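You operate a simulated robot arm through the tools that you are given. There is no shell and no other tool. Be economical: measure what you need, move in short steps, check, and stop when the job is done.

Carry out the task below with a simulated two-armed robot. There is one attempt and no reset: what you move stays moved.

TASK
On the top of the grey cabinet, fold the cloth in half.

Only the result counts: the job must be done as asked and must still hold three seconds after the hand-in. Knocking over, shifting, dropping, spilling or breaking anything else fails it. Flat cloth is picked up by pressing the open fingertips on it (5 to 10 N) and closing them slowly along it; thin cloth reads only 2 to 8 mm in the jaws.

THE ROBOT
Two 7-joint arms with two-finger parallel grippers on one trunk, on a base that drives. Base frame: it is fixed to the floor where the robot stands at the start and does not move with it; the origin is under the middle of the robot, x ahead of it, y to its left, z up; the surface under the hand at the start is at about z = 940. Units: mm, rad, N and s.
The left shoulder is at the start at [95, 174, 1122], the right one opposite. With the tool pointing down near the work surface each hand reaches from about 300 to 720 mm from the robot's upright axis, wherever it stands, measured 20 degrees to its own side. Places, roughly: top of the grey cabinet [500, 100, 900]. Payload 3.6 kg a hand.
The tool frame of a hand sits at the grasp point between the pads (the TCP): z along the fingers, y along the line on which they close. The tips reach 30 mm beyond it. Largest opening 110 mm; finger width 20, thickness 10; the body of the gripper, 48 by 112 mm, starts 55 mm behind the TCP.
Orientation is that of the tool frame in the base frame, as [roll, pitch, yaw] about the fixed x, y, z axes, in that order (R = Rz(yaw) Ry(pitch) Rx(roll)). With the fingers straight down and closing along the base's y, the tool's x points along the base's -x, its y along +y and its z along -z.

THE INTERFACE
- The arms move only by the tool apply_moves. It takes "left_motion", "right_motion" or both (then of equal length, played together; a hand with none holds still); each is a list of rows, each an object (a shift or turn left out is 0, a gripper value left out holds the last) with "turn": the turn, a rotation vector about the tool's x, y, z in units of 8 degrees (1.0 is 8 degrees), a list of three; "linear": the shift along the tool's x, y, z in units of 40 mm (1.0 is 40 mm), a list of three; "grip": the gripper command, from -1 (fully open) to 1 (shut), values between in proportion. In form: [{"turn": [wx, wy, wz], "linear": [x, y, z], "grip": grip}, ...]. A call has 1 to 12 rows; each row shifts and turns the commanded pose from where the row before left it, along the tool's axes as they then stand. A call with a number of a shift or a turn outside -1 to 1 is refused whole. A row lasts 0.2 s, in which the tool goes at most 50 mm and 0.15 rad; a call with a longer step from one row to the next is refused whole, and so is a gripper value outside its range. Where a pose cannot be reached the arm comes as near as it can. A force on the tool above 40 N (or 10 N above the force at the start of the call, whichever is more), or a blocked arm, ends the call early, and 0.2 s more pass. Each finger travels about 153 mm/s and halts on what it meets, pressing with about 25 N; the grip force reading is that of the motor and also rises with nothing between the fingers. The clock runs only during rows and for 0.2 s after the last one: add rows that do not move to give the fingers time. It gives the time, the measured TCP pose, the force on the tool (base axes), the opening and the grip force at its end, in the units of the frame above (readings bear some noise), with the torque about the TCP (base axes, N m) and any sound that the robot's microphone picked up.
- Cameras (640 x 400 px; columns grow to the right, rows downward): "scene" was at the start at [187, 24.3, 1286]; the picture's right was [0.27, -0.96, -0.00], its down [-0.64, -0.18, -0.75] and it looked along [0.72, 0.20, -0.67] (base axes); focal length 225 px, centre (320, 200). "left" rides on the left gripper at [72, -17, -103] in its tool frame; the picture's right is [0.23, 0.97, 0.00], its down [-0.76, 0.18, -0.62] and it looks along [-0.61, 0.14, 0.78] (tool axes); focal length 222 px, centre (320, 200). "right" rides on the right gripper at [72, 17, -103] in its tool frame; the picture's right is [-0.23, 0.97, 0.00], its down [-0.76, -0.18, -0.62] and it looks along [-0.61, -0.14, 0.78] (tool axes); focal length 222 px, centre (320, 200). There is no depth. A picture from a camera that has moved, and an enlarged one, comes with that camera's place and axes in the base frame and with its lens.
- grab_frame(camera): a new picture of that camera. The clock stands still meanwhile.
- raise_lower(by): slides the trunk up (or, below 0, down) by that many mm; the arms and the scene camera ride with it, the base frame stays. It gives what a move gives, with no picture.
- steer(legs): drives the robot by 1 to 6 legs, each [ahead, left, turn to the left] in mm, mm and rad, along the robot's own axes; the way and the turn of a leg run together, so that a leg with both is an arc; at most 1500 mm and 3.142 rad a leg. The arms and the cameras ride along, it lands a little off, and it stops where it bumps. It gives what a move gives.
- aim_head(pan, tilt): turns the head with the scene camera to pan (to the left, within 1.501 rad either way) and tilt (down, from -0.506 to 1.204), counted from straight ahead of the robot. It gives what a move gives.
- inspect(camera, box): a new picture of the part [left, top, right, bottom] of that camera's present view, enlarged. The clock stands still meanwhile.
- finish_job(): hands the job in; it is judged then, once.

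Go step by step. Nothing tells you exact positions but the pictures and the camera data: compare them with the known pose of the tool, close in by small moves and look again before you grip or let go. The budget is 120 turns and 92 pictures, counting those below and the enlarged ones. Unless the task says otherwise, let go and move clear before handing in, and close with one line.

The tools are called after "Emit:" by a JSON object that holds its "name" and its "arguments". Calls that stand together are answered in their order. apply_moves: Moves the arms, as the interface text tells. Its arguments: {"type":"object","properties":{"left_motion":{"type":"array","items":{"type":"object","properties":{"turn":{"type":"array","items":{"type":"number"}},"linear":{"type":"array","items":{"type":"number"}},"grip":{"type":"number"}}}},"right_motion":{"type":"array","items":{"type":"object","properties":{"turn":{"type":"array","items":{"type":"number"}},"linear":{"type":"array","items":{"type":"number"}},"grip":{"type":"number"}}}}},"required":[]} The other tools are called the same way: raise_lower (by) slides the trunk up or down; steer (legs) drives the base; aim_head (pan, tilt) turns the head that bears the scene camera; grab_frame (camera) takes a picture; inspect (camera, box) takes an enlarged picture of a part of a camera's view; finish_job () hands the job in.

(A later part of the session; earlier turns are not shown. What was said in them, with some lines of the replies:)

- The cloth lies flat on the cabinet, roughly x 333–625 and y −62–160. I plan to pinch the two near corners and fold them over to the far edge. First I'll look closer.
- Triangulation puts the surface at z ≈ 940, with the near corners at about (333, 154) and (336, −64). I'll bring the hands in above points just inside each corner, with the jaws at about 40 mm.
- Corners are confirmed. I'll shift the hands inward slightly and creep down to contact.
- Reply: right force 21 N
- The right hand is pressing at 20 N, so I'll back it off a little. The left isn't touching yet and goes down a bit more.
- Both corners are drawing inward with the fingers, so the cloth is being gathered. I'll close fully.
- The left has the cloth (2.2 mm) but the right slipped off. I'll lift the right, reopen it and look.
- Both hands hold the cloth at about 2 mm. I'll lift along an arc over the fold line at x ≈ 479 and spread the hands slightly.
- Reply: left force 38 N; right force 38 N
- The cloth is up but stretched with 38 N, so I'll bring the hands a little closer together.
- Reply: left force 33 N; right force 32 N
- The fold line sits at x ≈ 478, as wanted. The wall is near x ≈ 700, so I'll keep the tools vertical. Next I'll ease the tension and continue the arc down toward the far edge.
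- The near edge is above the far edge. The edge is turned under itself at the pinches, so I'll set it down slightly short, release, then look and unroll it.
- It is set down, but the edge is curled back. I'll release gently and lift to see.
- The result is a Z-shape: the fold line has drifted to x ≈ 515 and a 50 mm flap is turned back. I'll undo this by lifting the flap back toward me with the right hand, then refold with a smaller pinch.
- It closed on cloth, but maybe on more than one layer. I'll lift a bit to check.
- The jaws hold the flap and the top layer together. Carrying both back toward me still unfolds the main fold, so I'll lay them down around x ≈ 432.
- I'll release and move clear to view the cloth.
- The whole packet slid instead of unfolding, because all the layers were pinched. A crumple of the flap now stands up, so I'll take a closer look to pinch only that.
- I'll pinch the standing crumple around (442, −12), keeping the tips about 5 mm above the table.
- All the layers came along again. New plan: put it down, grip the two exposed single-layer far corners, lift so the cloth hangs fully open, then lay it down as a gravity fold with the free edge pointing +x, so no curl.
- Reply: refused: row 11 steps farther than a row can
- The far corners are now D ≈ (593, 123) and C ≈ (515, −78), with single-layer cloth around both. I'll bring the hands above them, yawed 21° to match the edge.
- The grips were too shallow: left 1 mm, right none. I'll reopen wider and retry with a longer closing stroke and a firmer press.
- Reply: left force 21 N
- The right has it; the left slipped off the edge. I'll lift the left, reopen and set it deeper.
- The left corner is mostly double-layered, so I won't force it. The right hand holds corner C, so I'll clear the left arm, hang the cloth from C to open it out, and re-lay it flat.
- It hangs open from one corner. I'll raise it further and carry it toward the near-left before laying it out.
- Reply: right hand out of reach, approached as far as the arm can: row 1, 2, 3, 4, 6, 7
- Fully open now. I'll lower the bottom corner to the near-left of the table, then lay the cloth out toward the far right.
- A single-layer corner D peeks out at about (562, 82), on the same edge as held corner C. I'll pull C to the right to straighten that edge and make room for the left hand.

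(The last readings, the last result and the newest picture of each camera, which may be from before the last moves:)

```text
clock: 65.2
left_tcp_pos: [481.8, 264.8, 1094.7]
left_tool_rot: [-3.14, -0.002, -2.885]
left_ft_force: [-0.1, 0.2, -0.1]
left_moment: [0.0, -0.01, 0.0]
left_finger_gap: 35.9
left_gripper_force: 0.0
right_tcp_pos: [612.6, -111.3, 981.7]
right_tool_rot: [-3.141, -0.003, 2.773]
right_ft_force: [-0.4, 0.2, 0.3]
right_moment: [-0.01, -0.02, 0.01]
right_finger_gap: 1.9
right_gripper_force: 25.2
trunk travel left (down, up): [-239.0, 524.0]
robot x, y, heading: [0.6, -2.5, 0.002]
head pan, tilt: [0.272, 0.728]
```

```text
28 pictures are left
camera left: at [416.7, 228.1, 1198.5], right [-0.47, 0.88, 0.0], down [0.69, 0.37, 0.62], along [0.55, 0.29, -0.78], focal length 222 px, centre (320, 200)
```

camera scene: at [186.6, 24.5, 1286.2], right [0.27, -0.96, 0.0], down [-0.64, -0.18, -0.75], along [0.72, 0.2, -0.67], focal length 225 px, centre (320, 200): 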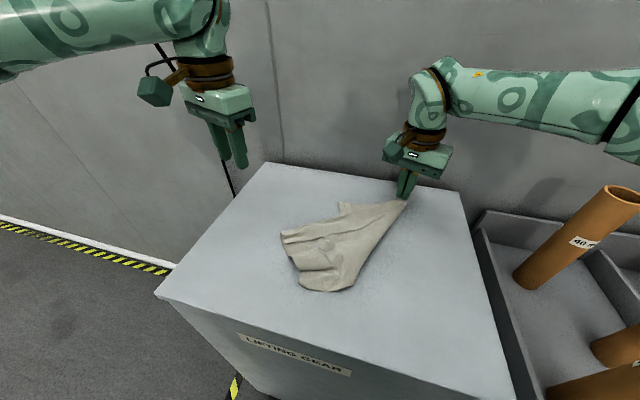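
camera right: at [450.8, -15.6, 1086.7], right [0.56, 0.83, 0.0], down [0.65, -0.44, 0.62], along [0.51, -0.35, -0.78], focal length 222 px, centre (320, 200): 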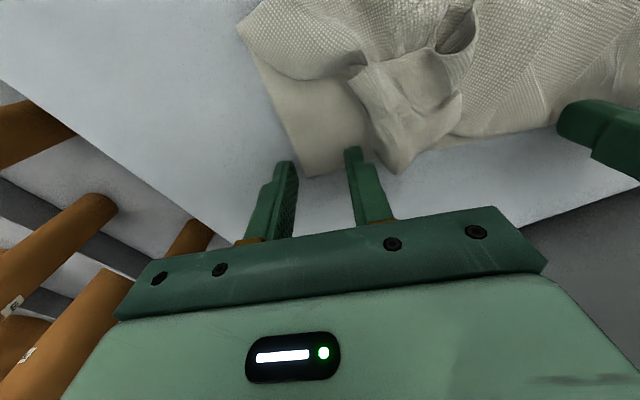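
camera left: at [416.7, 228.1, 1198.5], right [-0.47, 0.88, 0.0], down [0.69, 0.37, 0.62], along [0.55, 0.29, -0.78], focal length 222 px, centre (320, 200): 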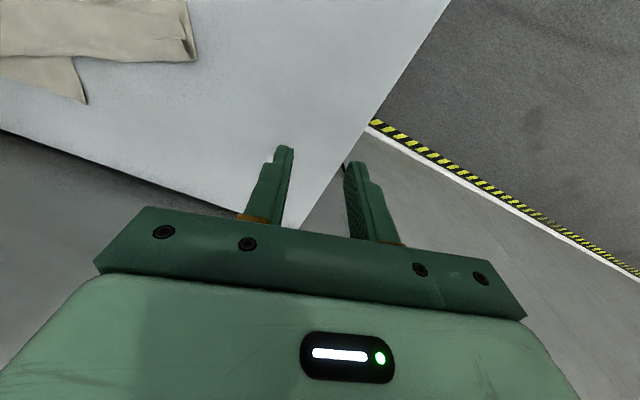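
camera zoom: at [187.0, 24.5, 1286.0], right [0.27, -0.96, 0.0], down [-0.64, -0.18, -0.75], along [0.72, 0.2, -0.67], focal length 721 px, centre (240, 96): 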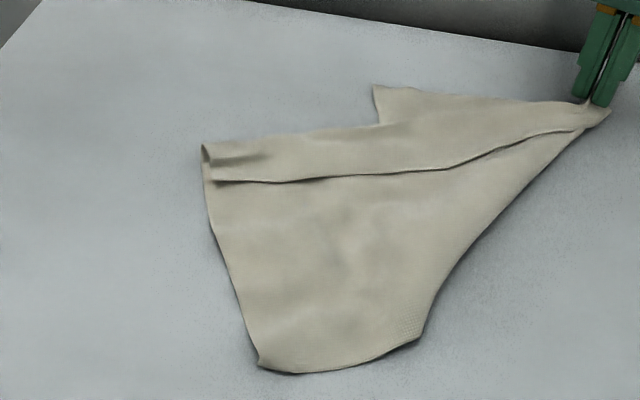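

The edge D–C is clear now, with D at about (593, 36). I'll pull C slightly further, rotate the right hand out of the way, and bring the left above D.

Emit:
{"name": "apply_moves", "arguments": {"right_motion": [{"linear": [-0.09, -0.23, 0], "turn": [0, 0, 0.7]}, {"linear": [0, -0.25, 0], "turn": [0, 0, 0.7]}, {"turn": [0, 0, 0.6]}, {}, {}, {}, {}, {}, {}, {}, {}], "left_motion": [{"linear": [-0.12, -0.97, 0], "grip": 0.45}, {"linear": [-0.12, -0.97, 0]}, {"linear": [-0.12, -0.97, 0]}, {"linear": [-0.12, -0.97, 0]}, {"linear": [-0.12, -0.97, 0]}, {"linear": [-0.12, -0.97, 0]}, {"linear": [-0.12, -0.97, 0]}, {"linear": [0, 0, 0.5], "turn": [0, 0, 0.3]}, {"linear": [0, 0, 0.8], "turn": [0, 0, 0.3]}, {"linear": [0, 0, 0.8], "turn": [0, 0, 0.3]}, {}]}}

Emit:
{"name": "grab_frame", "arguments": {"camera": "left"}}

Emit:
{"name": "inspect", "arguments": {"camera": "scene", "box": [305, 140, 465, 265]}}

```text
clock: 67.6
left_tcp_pos: [583.1, 8.9, 1010.9]
left_tool_rot: [-3.141, 0.0, -3.013]
left_ft_force: [1.0, -0.5, 0.6]
left_moment: [-0.01, 0.05, 0.0]
left_finger_gap: 30.3
left_gripper_force: 0.0
right_tcp_pos: [607.1, -129.7, 981.4]
right_tool_rot: [-3.141, -0.001, 2.495]
right_ft_force: [-1.3, -0.3, 0.4]
right_moment: [-0.05, 0.01, 0.03]
right_finger_gap: 2.2
right_gripper_force: 24.8
trunk travel left (down, up): [-239.0, 524.0]
robot x, y, heading: [1.4, 2.2, 0.001]
head pan, tilt: [0.272, 0.728]
```

```text
27 pictures are left
camera left: at [513.5, -19.1, 1114.6], right [-0.35, 0.94, 0.0], down [0.73, 0.27, 0.62], along [0.58, 0.22, -0.78], focal length 222 px, centre (320, 200)
```

left: 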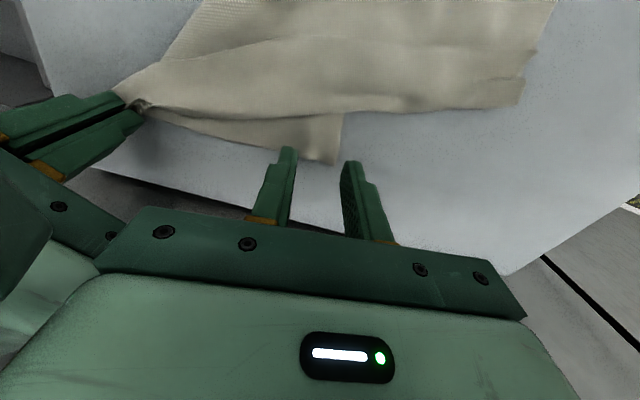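

```text
3.20 times, centred on (385, 202) of scene
camera zoom: at [186.9, 23.9, 1286.1], right [0.27, -0.96, 0.0], down [-0.64, -0.18, -0.75], along [0.72, 0.2, -0.67], focal length 721 px, centre (112, 192)
```

zoom: 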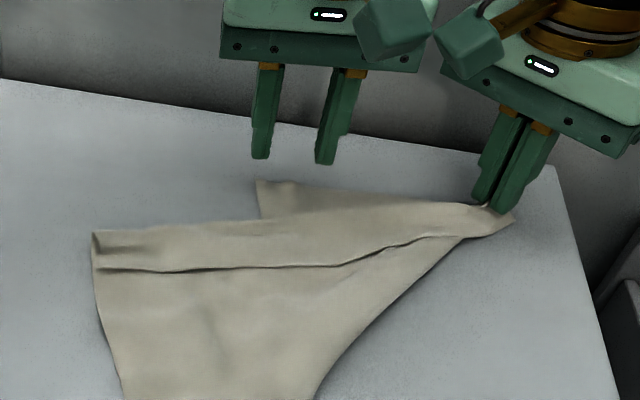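

Emit:
{"name": "apply_moves", "arguments": {"left_motion": [{"linear": [0, -0.2, 0.35]}, {"linear": [0, 0, 0.3]}, {"linear": [0, 0, 0.2]}, {"linear": [0, 0, 0.1]}, {}]}}

Emit:
{"name": "apply_moves", "arguments": {"left_motion": [{"linear": [0, 0, 0.02]}, {}]}}

```text
clock: 68.8
left_tcp_pos: [584.5, 1.0, 972.7]
left_tool_rot: [-3.14, 0.001, -3.015]
left_ft_force: [0.3, -0.2, -1.2]
left_moment: [0.01, 0.04, -0.01]
left_finger_gap: 30.0
left_gripper_force: 0.1
right_tcp_pos: [607.2, -131.4, 980.5]
right_tool_rot: [-3.141, -0.003, 2.494]
right_ft_force: [-0.5, -0.4, 0.3]
right_moment: [0.02, -0.01, 0.05]
right_finger_gap: 1.9
right_gripper_force: 25.3
trunk travel left (down, up): [-239.0, 524.0]
robot x, y, heading: [-1.4, 0.2, 0.0]
head pan, tilt: [0.272, 0.728]
```

```text
clock: 69.4
left_tcp_pos: [583.9, 0.6, 971.6]
left_tool_rot: [-3.141, -0.001, -3.015]
left_ft_force: [0.8, -1.3, 2.1]
left_moment: [-0.04, -0.04, 0.01]
left_finger_gap: 30.3
left_gripper_force: 0.0
right_tcp_pos: [607.3, -131.1, 981.3]
right_tool_rot: [-3.141, -0.001, 2.495]
right_ft_force: [1.1, 1.0, 0.1]
right_moment: [-0.05, -0.01, 0.03]
right_finger_gap: 2.1
right_gripper_force: 25.5
trunk travel left (down, up): [-239.0, 524.0]
robot x, y, heading: [0.9, -3.4, 0.001]
head pan, tilt: [0.272, 0.728]
```

Emit:
{"name": "apply_moves", "arguments": {"left_motion": [{"linear": [0, 0, 0.018]}, {"grip": 0.5}, {"grip": 0.56}, {"grip": 0.62}, {"grip": 0.68}, {"grip": 0.74}, {"grip": 0.8}, {"grip": 0.86}, {"grip": 0.93}, {"grip": 1.0}, {}, {}]}}

```text
clock: 72.0
left_tcp_pos: [583.1, 0.8, 970.3]
left_tool_rot: [-3.141, 0.0, -3.015]
left_ft_force: [-0.7, -0.3, 8.0]
left_moment: [0.04, 0.0, -0.01]
left_finger_gap: 2.3
left_gripper_force: 25.4
right_tcp_pos: [607.6, -130.0, 981.0]
right_tool_rot: [3.141, -0.001, 2.495]
right_ft_force: [-0.4, 0.4, 0.1]
right_moment: [0.02, -0.04, 0.0]
right_finger_gap: 2.1
right_gripper_force: 24.9
trunk travel left (down, up): [-239.0, 524.0]
robot x, y, heading: [2.2, -3.0, -0.0]
head pan, tilt: [0.272, 0.728]
```

Both hands hold the short edge's corners. I'll raise the trunk so the cloth hangs.

Emit:
{"name": "raise_lower", "arguments": {"by": 310}}

Emit:
{"name": "grab_frame", "arguments": {"camera": "scene"}}

```text
clock: 75.1
left_tcp_pos: [579.9, 2.5, 1290.7]
left_tool_rot: [-3.141, 0.014, -3.013]
left_ft_force: [1.0, 5.2, -8.8]
left_moment: [-0.03, 0.02, 0.0]
left_finger_gap: 2.0
left_gripper_force: 24.4
right_tcp_pos: [607.2, -129.9, 1291.8]
right_tool_rot: [3.141, 0.0, 2.493]
right_ft_force: [-2.3, -5.3, 8.8]
right_moment: [1.21, 0.22, 0.37]
right_finger_gap: 2.2
right_gripper_force: 25.9
trunk travel left (down, up): [-549.0, 214.0]
robot x, y, heading: [1.6, 2.1, -0.0]
head pan, tilt: [0.272, 0.728]
```

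```text
25 pictures are left
camera scene: at [98.2, 24.1, 1600.0], right [0.27, -0.96, 0.0], down [-0.64, -0.18, -0.75], along [0.72, 0.2, -0.67], focal length 225 px, centre (320, 200)
```

scene: 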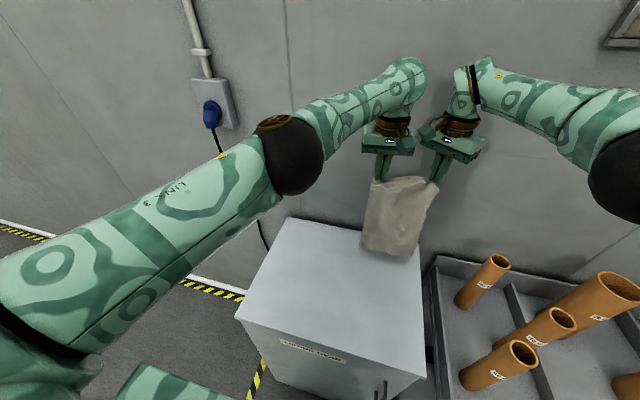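

Emit:
{"name": "apply_moves", "arguments": {"left_motion": [{"linear": [0.15, 0.25, 0]}, {"linear": [0.15, 0.25, 0]}, {}]}}

Emit:
{"name": "inspect", "arguments": {"camera": "scene", "box": [320, 100, 500, 280]}}

```text
clock: 75.9
left_tcp_pos: [565.1, 17.5, 1289.9]
left_tool_rot: [-3.139, 0.016, -3.012]
left_ft_force: [3.4, -10.8, 0.5]
left_moment: [-0.35, -0.13, -0.04]
left_finger_gap: 2.3
left_gripper_force: 25.1
right_tcp_pos: [606.5, -129.7, 1291.0]
right_tool_rot: [3.141, -0.004, 2.496]
right_ft_force: [-2.4, 10.8, 0.7]
right_moment: [0.37, 0.11, 0.13]
right_finger_gap: 2.3
right_gripper_force: 24.6
trunk travel left (down, up): [-549.0, 214.0]
robot x, y, heading: [-0.2, 1.6, 0.001]
head pan, tilt: [0.272, 0.728]
```

```text
2.22 times, centred on (410, 190) of scene
camera zoom: at [98.0, 23.2, 1600.1], right [0.27, -0.96, 0.0], down [-0.64, -0.18, -0.75], along [0.72, 0.2, -0.67], focal length 500 px, centre (120, 222)
```

zoom: 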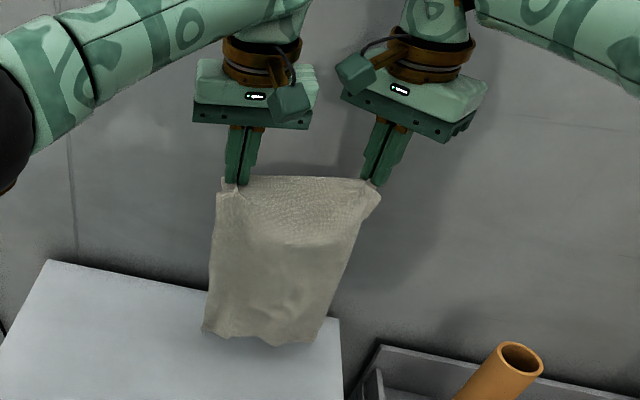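

The cloth now hangs fully open from its short edge. I'll square the hands up and centre it, with left at y ≈ 120 and right at y ≈ −30, both at x ≈ 570.

Emit:
{"name": "apply_moves", "arguments": {"left_motion": [{"linear": [-0.11, 0.62, 0]}, {"linear": [-0.11, 0.62, 0]}, {"linear": [-0.11, 0.62, 0]}, {"linear": [-0.11, 0.62, 0]}, {"turn": [0, 0, 0.3]}, {"turn": [0, 0, 0.3]}, {"turn": [0, 0, 0.3]}, {}, {}, {}, {}], "right_motion": [{"linear": [0.55, 0.37, 0]}, {"linear": [0.55, 0.37, 0]}, {"linear": [0.55, 0.37, 0]}, {"linear": [0.55, 0.37, 0]}, {"turn": [0, 0, -0.77]}, {"turn": [0, 0, -0.77]}, {"turn": [0, 0, -0.77]}, {"turn": [0, 0, -0.77]}, {"turn": [0, 0, -0.77]}, {"turn": [0, 0, -0.77]}, {}]}}

Emit:
{"name": "grab_frame", "arguments": {"camera": "scene"}}

```text
clock: 78.3
left_tcp_pos: [569.8, 118.5, 1291.2]
left_tool_rot: [-3.137, 0.017, -3.141]
left_ft_force: [-0.4, -21.1, 1.4]
left_moment: [-0.69, 0.01, 0.02]
left_finger_gap: 2.4
left_gripper_force: 25.0
right_tcp_pos: [569.7, -40.0, 1297.0]
right_tool_rot: [3.138, -0.003, 3.141]
right_ft_force: [1.7, 21.4, -0.8]
right_moment: [0.66, -0.01, -0.04]
right_finger_gap: 2.0
right_gripper_force: 25.4
right hand out of reach, approached as far as the arm can: row 10
trunk travel left (down, up): [-549.0, 214.0]
robot x, y, heading: [-1.8, -5.0, 0.001]
head pan, tilt: [0.272, 0.728]
```

```text
23 pictures are left
camera scene: at [98.0, 24.2, 1600.1], right [0.27, -0.96, 0.0], down [-0.64, -0.18, -0.75], along [0.72, 0.2, -0.67], focal length 225 px, centre (320, 200)
```

scene: 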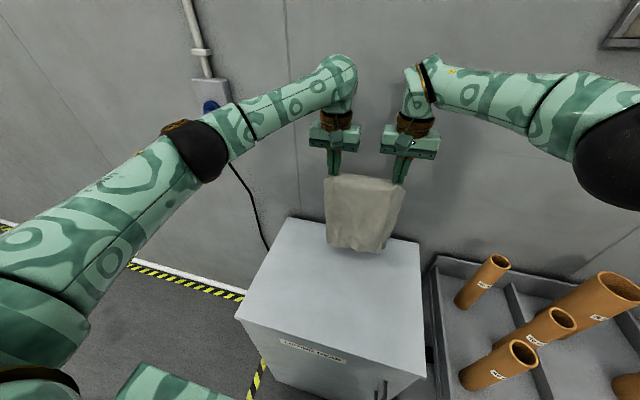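

Emit:
{"name": "apply_moves", "arguments": {"left_motion": [{"linear": [0.1, -0.06, 0.3]}, {"linear": [0.25, 0, 0.3]}, {"linear": [0.25, 0, 0.3]}, {"linear": [0.436, 0, 0.52]}, {"linear": [0.436, 0, 0.55]}, {"linear": [0.436, 0, 0.55]}, {}], "right_motion": [{"linear": [0.1, 0.1, 0.3]}, {"linear": [0.25, 0, 0.3]}, {"linear": [0.25, 0, 0.3]}, {"linear": [0.436, 0, 0.52]}, {"linear": [0.436, 0, 0.55]}, {"linear": [0.436, 0, 0.55]}, {}]}}

Emit:
{"name": "inspect", "arguments": {"camera": "scene", "box": [230, 120, 450, 380]}}

```text
clock: 79.9
left_tcp_pos: [497.8, 117.4, 1186.9]
left_tool_rot: [-3.139, 0.019, -3.139]
left_ft_force: [-0.2, -15.3, 0.1]
left_moment: [-0.49, 0.02, -0.02]
left_finger_gap: 2.4
left_gripper_force: 25.6
right_tcp_pos: [494.3, -38.3, 1195.4]
right_tool_rot: [3.141, 0.001, 3.141]
right_ft_force: [0.8, 16.1, -0.4]
right_moment: [0.5, 0.0, 0.0]
right_finger_gap: 1.9
right_gripper_force: 24.8
trunk travel left (down, up): [-549.0, 214.0]
robot x, y, heading: [-2.6, 1.3, -0.003]
head pan, tilt: [0.272, 0.728]
```

```text
1.54 times, centred on (340, 250) of scene
camera zoom: at [98.1, 24.3, 1600.1], right [0.27, -0.96, 0.0], down [-0.64, -0.18, -0.75], along [0.72, 0.2, -0.67], focal length 346 px, centre (289, 123)
```

zoom: 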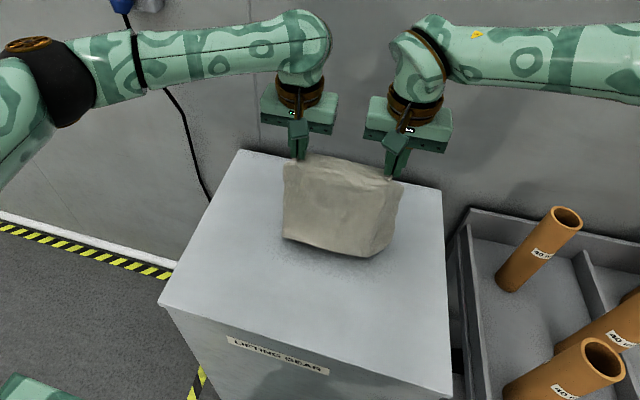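

I need to check whether the laid part runs away from me or toward me.

Emit:
{"name": "grab_frame", "arguments": {"camera": "left"}}

Emit:
{"name": "inspect", "arguments": {"camera": "scene", "box": [310, 210, 390, 300]}}

```text
21 pictures are left
camera left: at [423.3, 99.4, 1290.8], right [-0.23, 0.97, -0.01], down [0.75, 0.18, 0.64], along [0.62, 0.14, -0.77], focal length 222 px, centre (320, 200)
```

left: 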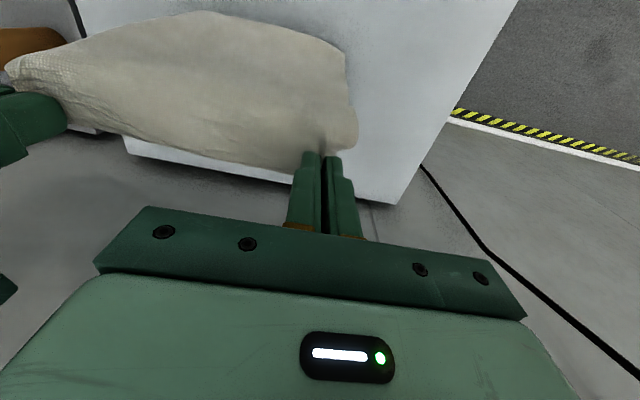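

```text
4.44 times, centred on (350, 255) of scene
camera zoom: at [98.1, 24.3, 1600.1], right [0.27, -0.96, 0.0], down [-0.64, -0.18, -0.75], along [0.72, 0.2, -0.67], focal length 1001 px, centre (187, -44)
```

zoom: 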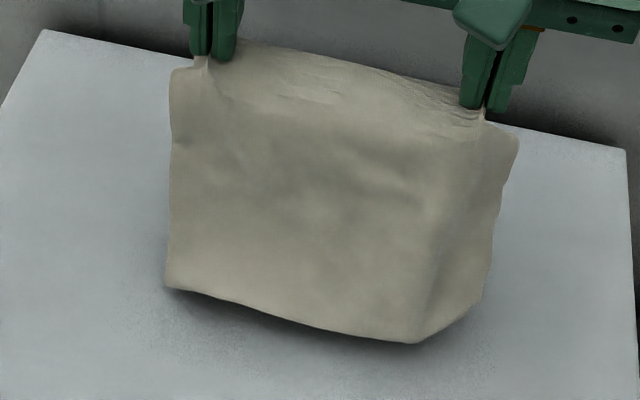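

Emit:
{"name": "apply_moves", "arguments": {"left_motion": [{}, {}, {}, {}, {}]}}

Emit:
{"name": "inspect", "arguments": {"camera": "scene", "box": [310, 210, 390, 300]}}

```text
clock: 81.1
left_tcp_pos: [497.5, 117.8, 1187.2]
left_tool_rot: [3.141, 0.019, -3.141]
left_ft_force: [-0.3, -14.3, 1.8]
left_moment: [-0.5, 0.01, 0.01]
left_finger_gap: 2.3
left_gripper_force: 25.2
right_tcp_pos: [493.8, -37.9, 1195.5]
right_tool_rot: [3.141, 0.0, 3.14]
right_ft_force: [0.1, 15.6, -1.8]
right_moment: [0.5, 0.03, -0.05]
right_finger_gap: 1.9
right_gripper_force: 24.9
trunk travel left (down, up): [-549.0, 214.0]
robot x, y, heading: [0.3, 1.2, -0.005]
head pan, tilt: [0.272, 0.728]
```

```text
4.44 times, centred on (350, 255) of scene
camera zoom: at [97.9, 24.3, 1600.1], right [0.27, -0.96, 0.0], down [-0.64, -0.18, -0.75], along [0.72, 0.2, -0.67], focal length 1001 px, centre (187, -44)
```

zoom: 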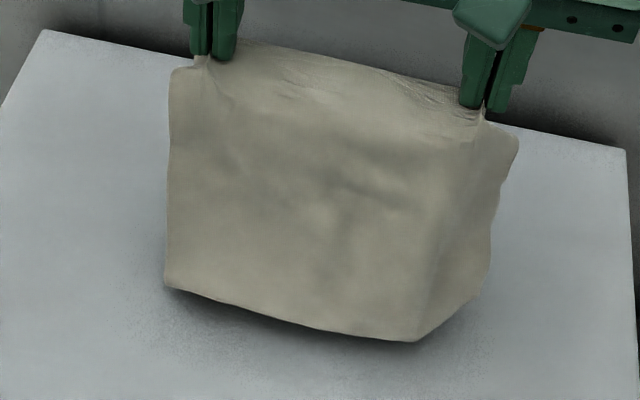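

The laid part does run under toward +x, with its bottom edge near x ≈ 512. I'll continue laying by moving the hands toward me and down until about half is laid.

Emit:
{"name": "apply_moves", "arguments": {"left_motion": [{"linear": [0.2, 0, 0.2]}, {"linear": [0.3, 0, 0.25]}, {"linear": [0.3, 0, 0.25]}, {"linear": [0.3, 0, 0.25]}, {"linear": [0.3, 0, 0.25]}, {"linear": [0.3, 0, 0.25]}, {"linear": [0.3, 0, 0.2]}, {"linear": [0.3, 0, 0.2]}, {"linear": [0.2, 0, 0.2]}, {"linear": [0.1, 0, 0.1]}, {}, {}], "right_motion": [{"linear": [0.2, 0.05, 0.2]}, {"linear": [0.3, 0, 0.27]}, {"linear": [0.3, 0, 0.27]}, {"linear": [0.3, 0, 0.27]}, {"linear": [0.3, 0, 0.27]}, {"linear": [0.3, 0, 0.27]}, {"linear": [0.3, 0, 0.22]}, {"linear": [0.3, 0, 0.22]}, {"linear": [0.2, 0, 0.2]}, {"linear": [0.1, 0, 0.1]}, {}, {}]}}

Emit:
{"name": "inspect", "arguments": {"camera": "scene", "box": [250, 180, 430, 340]}}

```text
clock: 83.7
left_tcp_pos: [393.1, 117.0, 1100.5]
left_tool_rot: [3.141, 0.017, -3.14]
left_ft_force: [-0.3, -5.3, 0.0]
left_moment: [-0.18, -0.01, 0.02]
left_finger_gap: 2.0
left_gripper_force: 25.1
right_tcp_pos: [391.2, -34.8, 1103.1]
right_tool_rot: [3.141, -0.003, 3.14]
right_ft_force: [-0.6, 5.6, -0.7]
right_moment: [0.18, -0.02, -0.02]
right_finger_gap: 2.0
right_gripper_force: 25.2
trunk travel left (down, up): [-549.0, 214.0]
robot x, y, heading: [-0.9, -0.7, -0.0]
head pan, tilt: [0.272, 0.728]
```

```text
2.50 times, centred on (340, 260) of scene
camera zoom: at [97.8, 24.3, 1600.1], right [0.27, -0.96, 0.0], down [-0.64, -0.18, -0.75], along [0.72, 0.2, -0.67], focal length 563 px, centre (270, 50)
```

zoom: 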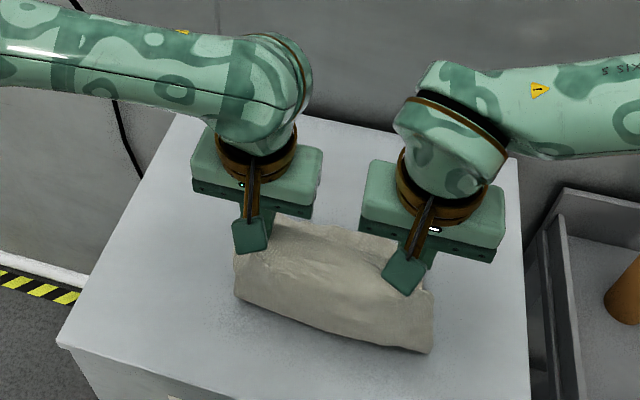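

Fold bend at x ≈ 380 and laid edge at x ≈ 493. I'll draw a bit more toward me, then swing the held edge back over toward x ≈ 480.

Emit:
{"name": "apply_moves", "arguments": {"left_motion": [{"linear": [0.3, 0, 0.12]}, {"linear": [0.3, 0, 0.13]}, {"linear": [0.3, 0, 0.13]}, {}, {"linear": [-0.29, 0, -0.05]}, {"linear": [-0.29, 0, -0.05]}, {"linear": [-0.37, 0, 0.15]}, {"linear": [-0.37, 0, 0.15]}, {"linear": [-0.37, 0, 0.27]}, {"linear": [-0.37, 0, 0.27]}, {}], "right_motion": [{"linear": [0.3, 0, 0.12]}, {"linear": [0.3, 0, 0.13]}, {"linear": [0.3, 0, 0.15]}, {}, {"linear": [-0.29, 0, -0.05]}, {"linear": [-0.29, 0, -0.05]}, {"linear": [-0.37, 0, 0.15]}, {"linear": [-0.37, 0, 0.15]}, {"linear": [-0.37, 0, 0.27]}, {"linear": [-0.37, 0, 0.27]}, {}]}}

Emit:
{"name": "inspect", "arguments": {"camera": "scene", "box": [250, 180, 430, 340]}}

Emit:
{"name": "grab_frame", "arguments": {"camera": "left"}}

```text
clock: 86.1
left_tcp_pos: [439.9, 116.8, 1056.1]
left_tool_rot: [-3.139, 0.016, -3.138]
left_ft_force: [-1.4, -7.1, -0.2]
left_moment: [-0.23, -0.01, 0.04]
left_finger_gap: 2.1
left_gripper_force: 24.8
right_tcp_pos: [435.0, -35.0, 1059.7]
right_tool_rot: [-3.14, -0.001, 3.14]
right_ft_force: [-0.2, 6.0, -0.1]
right_moment: [0.2, 0.02, -0.05]
right_finger_gap: 2.2
right_gripper_force: 25.0
trunk travel left (down, up): [-549.0, 214.0]
robot x, y, heading: [0.7, -0.9, -0.0]
head pan, tilt: [0.272, 0.728]
```

```text
2.50 times, centred on (340, 260) of scene
camera zoom: at [97.2, 24.3, 1600.2], right [0.27, -0.96, 0.0], down [-0.64, -0.18, -0.75], along [0.72, 0.2, -0.66], focal length 563 px, centre (270, 50)
```

zoom: 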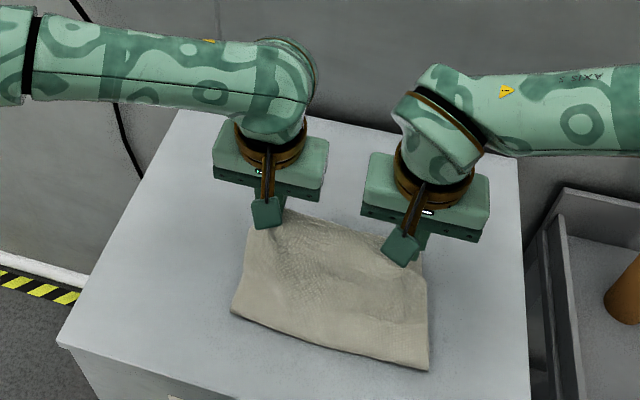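

```text
16 pictures are left
camera left: at [367.3, 98.9, 1159.2], right [-0.23, 0.97, 0.0], down [0.75, 0.18, 0.64], along [0.62, 0.14, -0.77], focal length 222 px, centre (320, 200)
```

left: 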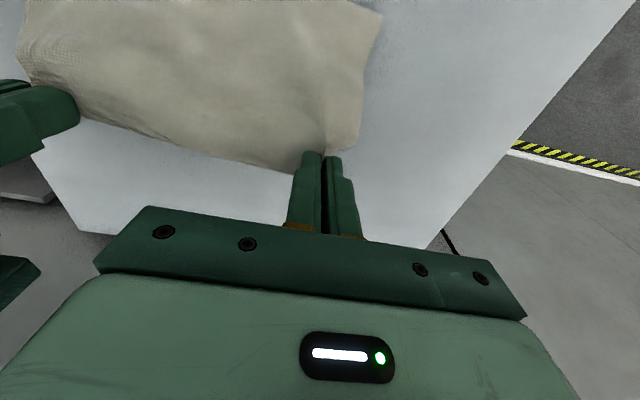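

Good: fold bend at x ≈ 360 and laid edge just short of 500. I'll bring the held edge down onto it.

Emit:
{"name": "apply_moves", "arguments": {"left_motion": [{"linear": [-0.19, 0, 0.31]}, {"linear": [-0.19, 0, 0.31]}, {"linear": [-0.17, 0, 0.31]}, {"linear": [-0.16, 0, 0.31]}, {"linear": [-0.13, 0, 0.25]}, {"linear": [-0.12, 0, 0.25]}, {"linear": [-0.1, 0, 0.2]}, {}], "right_motion": [{"linear": [-0.21, 0, 0.32]}, {"linear": [-0.21, 0, 0.32]}, {"linear": [-0.19, 0, 0.32]}, {"linear": [-0.17, 0, 0.32]}, {"linear": [-0.14, 0, 0.26]}, {"linear": [-0.13, 0, 0.26]}, {"linear": [-0.12, 0, 0.2]}, {}]}}

Emit:
{"name": "grab_frame", "arguments": {"camera": "left"}}

```text
clock: 87.9
left_tcp_pos: [485.1, 117.3, 978.6]
left_tool_rot: [3.14, 0.016, -3.141]
left_ft_force: [-0.5, -6.4, -0.9]
left_moment: [-0.19, 0.03, 0.02]
left_finger_gap: 2.1
left_gripper_force: 24.8
right_tcp_pos: [482.1, -34.7, 978.1]
right_tool_rot: [-3.14, -0.002, 3.139]
right_ft_force: [-0.5, 6.1, 0.8]
right_moment: [0.16, -0.01, -0.03]
right_finger_gap: 2.3
right_gripper_force: 24.6
trunk travel left (down, up): [-549.0, 214.0]
robot x, y, heading: [0.5, -4.0, 0.0]
head pan, tilt: [0.272, 0.728]
```

```text
15 pictures are left
camera left: at [411.5, 99.1, 1082.0], right [-0.23, 0.97, 0.0], down [0.75, 0.18, 0.64], along [0.62, 0.14, -0.77], focal length 222 px, centre (320, 200)
```

left: 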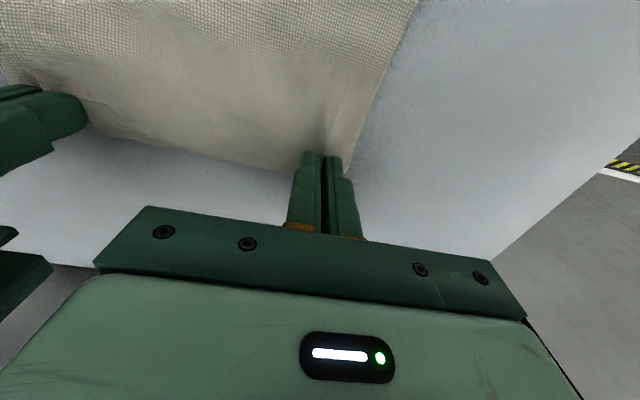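

The held edge lies at x ≈ 502 over the laid edge. I'll touch down, relax the tension and release.

Emit:
{"name": "apply_moves", "arguments": {"left_motion": [{"linear": [0, -0.05, 0.1]}, {}, {"grip": 0.92}, {"grip": 0.84}, {"grip": 0.76}, {"grip": 0.68}, {"grip": 0.6}, {}, {"linear": [0, 0, -0.3]}, {"linear": [0, 0, -0.7]}, {"linear": [0, 0, -0.9]}], "right_motion": [{"linear": [0, 0.05, 0.1]}, {}, {"grip": 0.92}, {"grip": 0.84}, {"grip": 0.76}, {"grip": 0.68}, {"grip": 0.6}, {}, {"linear": [0, 0, -0.3]}, {"linear": [0, 0, -0.7]}, {"linear": [0, 0, -0.9]}]}}

Emit:
{"name": "apply_moves", "arguments": {"left_motion": [{"linear": [0, 0.6, -0.7]}, {"linear": [0, 0.9, -0.5]}, {"linear": [0, 0.9, 0]}, {"linear": [0, 0.9, 0]}], "right_motion": [{"linear": [0, -0.6, -0.7]}, {"linear": [0, -0.9, -0.5]}, {"linear": [0, -0.9, 0]}, {"linear": [0, -0.9, 0]}]}}

Emit:
{"name": "inspect", "arguments": {"camera": "scene", "box": [270, 200, 420, 330]}}

```text
clock: 90.3
left_tcp_pos: [483.2, 114.6, 1051.3]
left_tool_rot: [-3.141, 0.019, -3.14]
left_ft_force: [-1.1, -1.1, -0.4]
left_moment: [-0.01, -0.01, 0.0]
left_finger_gap: 22.0
left_gripper_force: 0.1
right_tcp_pos: [483.1, -32.4, 1051.5]
right_tool_rot: [-3.142, 0.0, 3.139]
right_ft_force: [0.0, -0.4, -1.3]
right_moment: [-0.02, 0.0, -0.02]
right_finger_gap: 21.8
right_gripper_force: 0.0
trunk travel left (down, up): [-549.0, 214.0]
robot x, y, heading: [-2.7, 2.2, 0.001]
head pan, tilt: [0.272, 0.728]
```

```text
clock: 91.3
left_tcp_pos: [482.2, 246.5, 1100.2]
left_tool_rot: [3.141, 0.016, -3.141]
left_ft_force: [0.3, 0.5, 0.2]
left_moment: [-0.02, 0.02, 0.0]
left_finger_gap: 21.9
left_gripper_force: 0.1
right_tcp_pos: [479.6, -165.6, 1098.7]
right_tool_rot: [-3.141, -0.001, 3.138]
right_ft_force: [-0.8, -0.2, 0.0]
right_moment: [0.03, -0.01, -0.02]
right_finger_gap: 21.8
right_gripper_force: 0.0
trunk travel left (down, up): [-549.0, 214.0]
robot x, y, heading: [2.7, 1.6, 0.003]
head pan, tilt: [0.272, 0.728]
```

```text
3.08 times, centred on (345, 265) of scene
camera zoom: at [96.8, 24.1, 1600.2], right [0.27, -0.96, 0.0], down [-0.64, -0.18, -0.75], along [0.72, 0.2, -0.66], focal length 693 px, centre (243, 0)
```

zoom: 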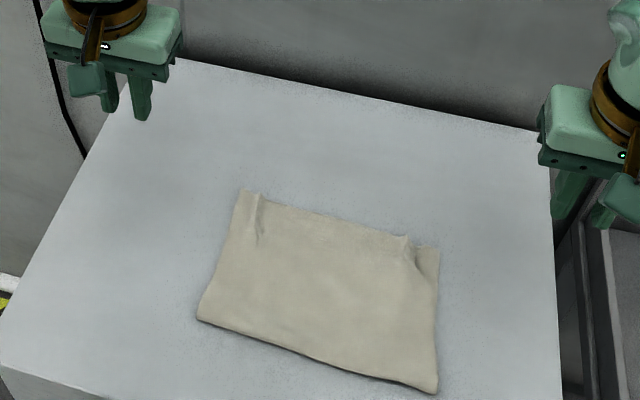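

The cloth is now about 143 × 215 mm, half its original 292 × 220. I'll check how the far edges line up.

Emit:
{"name": "inspect", "arguments": {"camera": "scene", "box": [315, 235, 385, 300]}}

Emit:
{"name": "grab_frame", "arguments": {"camera": "left"}}

Emit:
{"name": "grab_frame", "arguments": {"camera": "right"}}

```text
6.15 times, centred on (350, 268) of scene
camera zoom: at [96.8, 24.1, 1600.2], right [0.27, -0.96, 0.0], down [-0.64, -0.18, -0.75], along [0.72, 0.2, -0.66], focal length 1386 px, centre (135, -215)
```

zoom: 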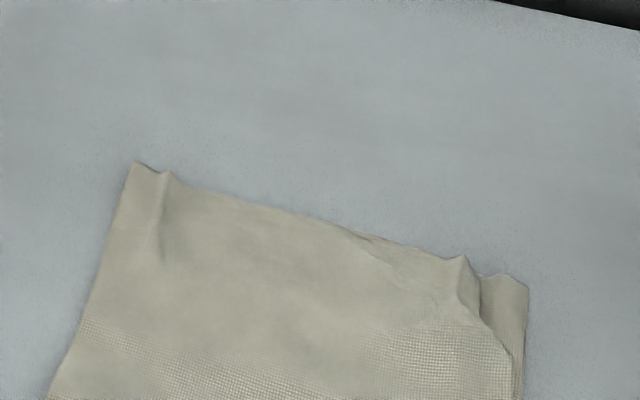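

```text
12 pictures are left
camera left: at [408.5, 228.3, 1202.8], right [-0.23, 0.97, 0.0], down [0.75, 0.18, 0.64], along [0.62, 0.14, -0.77], focal length 222 px, centre (320, 200)
```

left: 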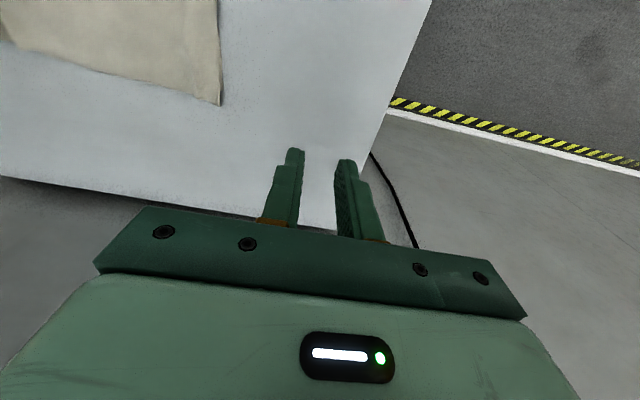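

```text
11 pictures are left
camera right: at [407.5, -148.9, 1202.9], right [0.23, 0.97, 0.0], down [0.76, -0.18, 0.62], along [0.61, -0.14, -0.78], focal length 222 px, centre (320, 200)
```

right: 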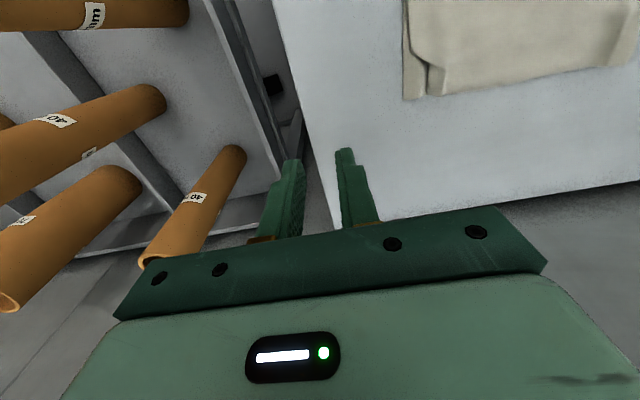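

The layers line up within about 15 mm at the right corner and closer elsewhere. Both hands are clear and nothing else has moved, so I'll hand in.

Emit:
{"name": "finish_job", "arguments": {}}

```text
The job is handed in.
```

The cloth is folded in half on top of the grey cabinet, about 143 × 215 mm. The layers line up except for about 15 mm at the right corner, and two small puckers remain where I gripped it.
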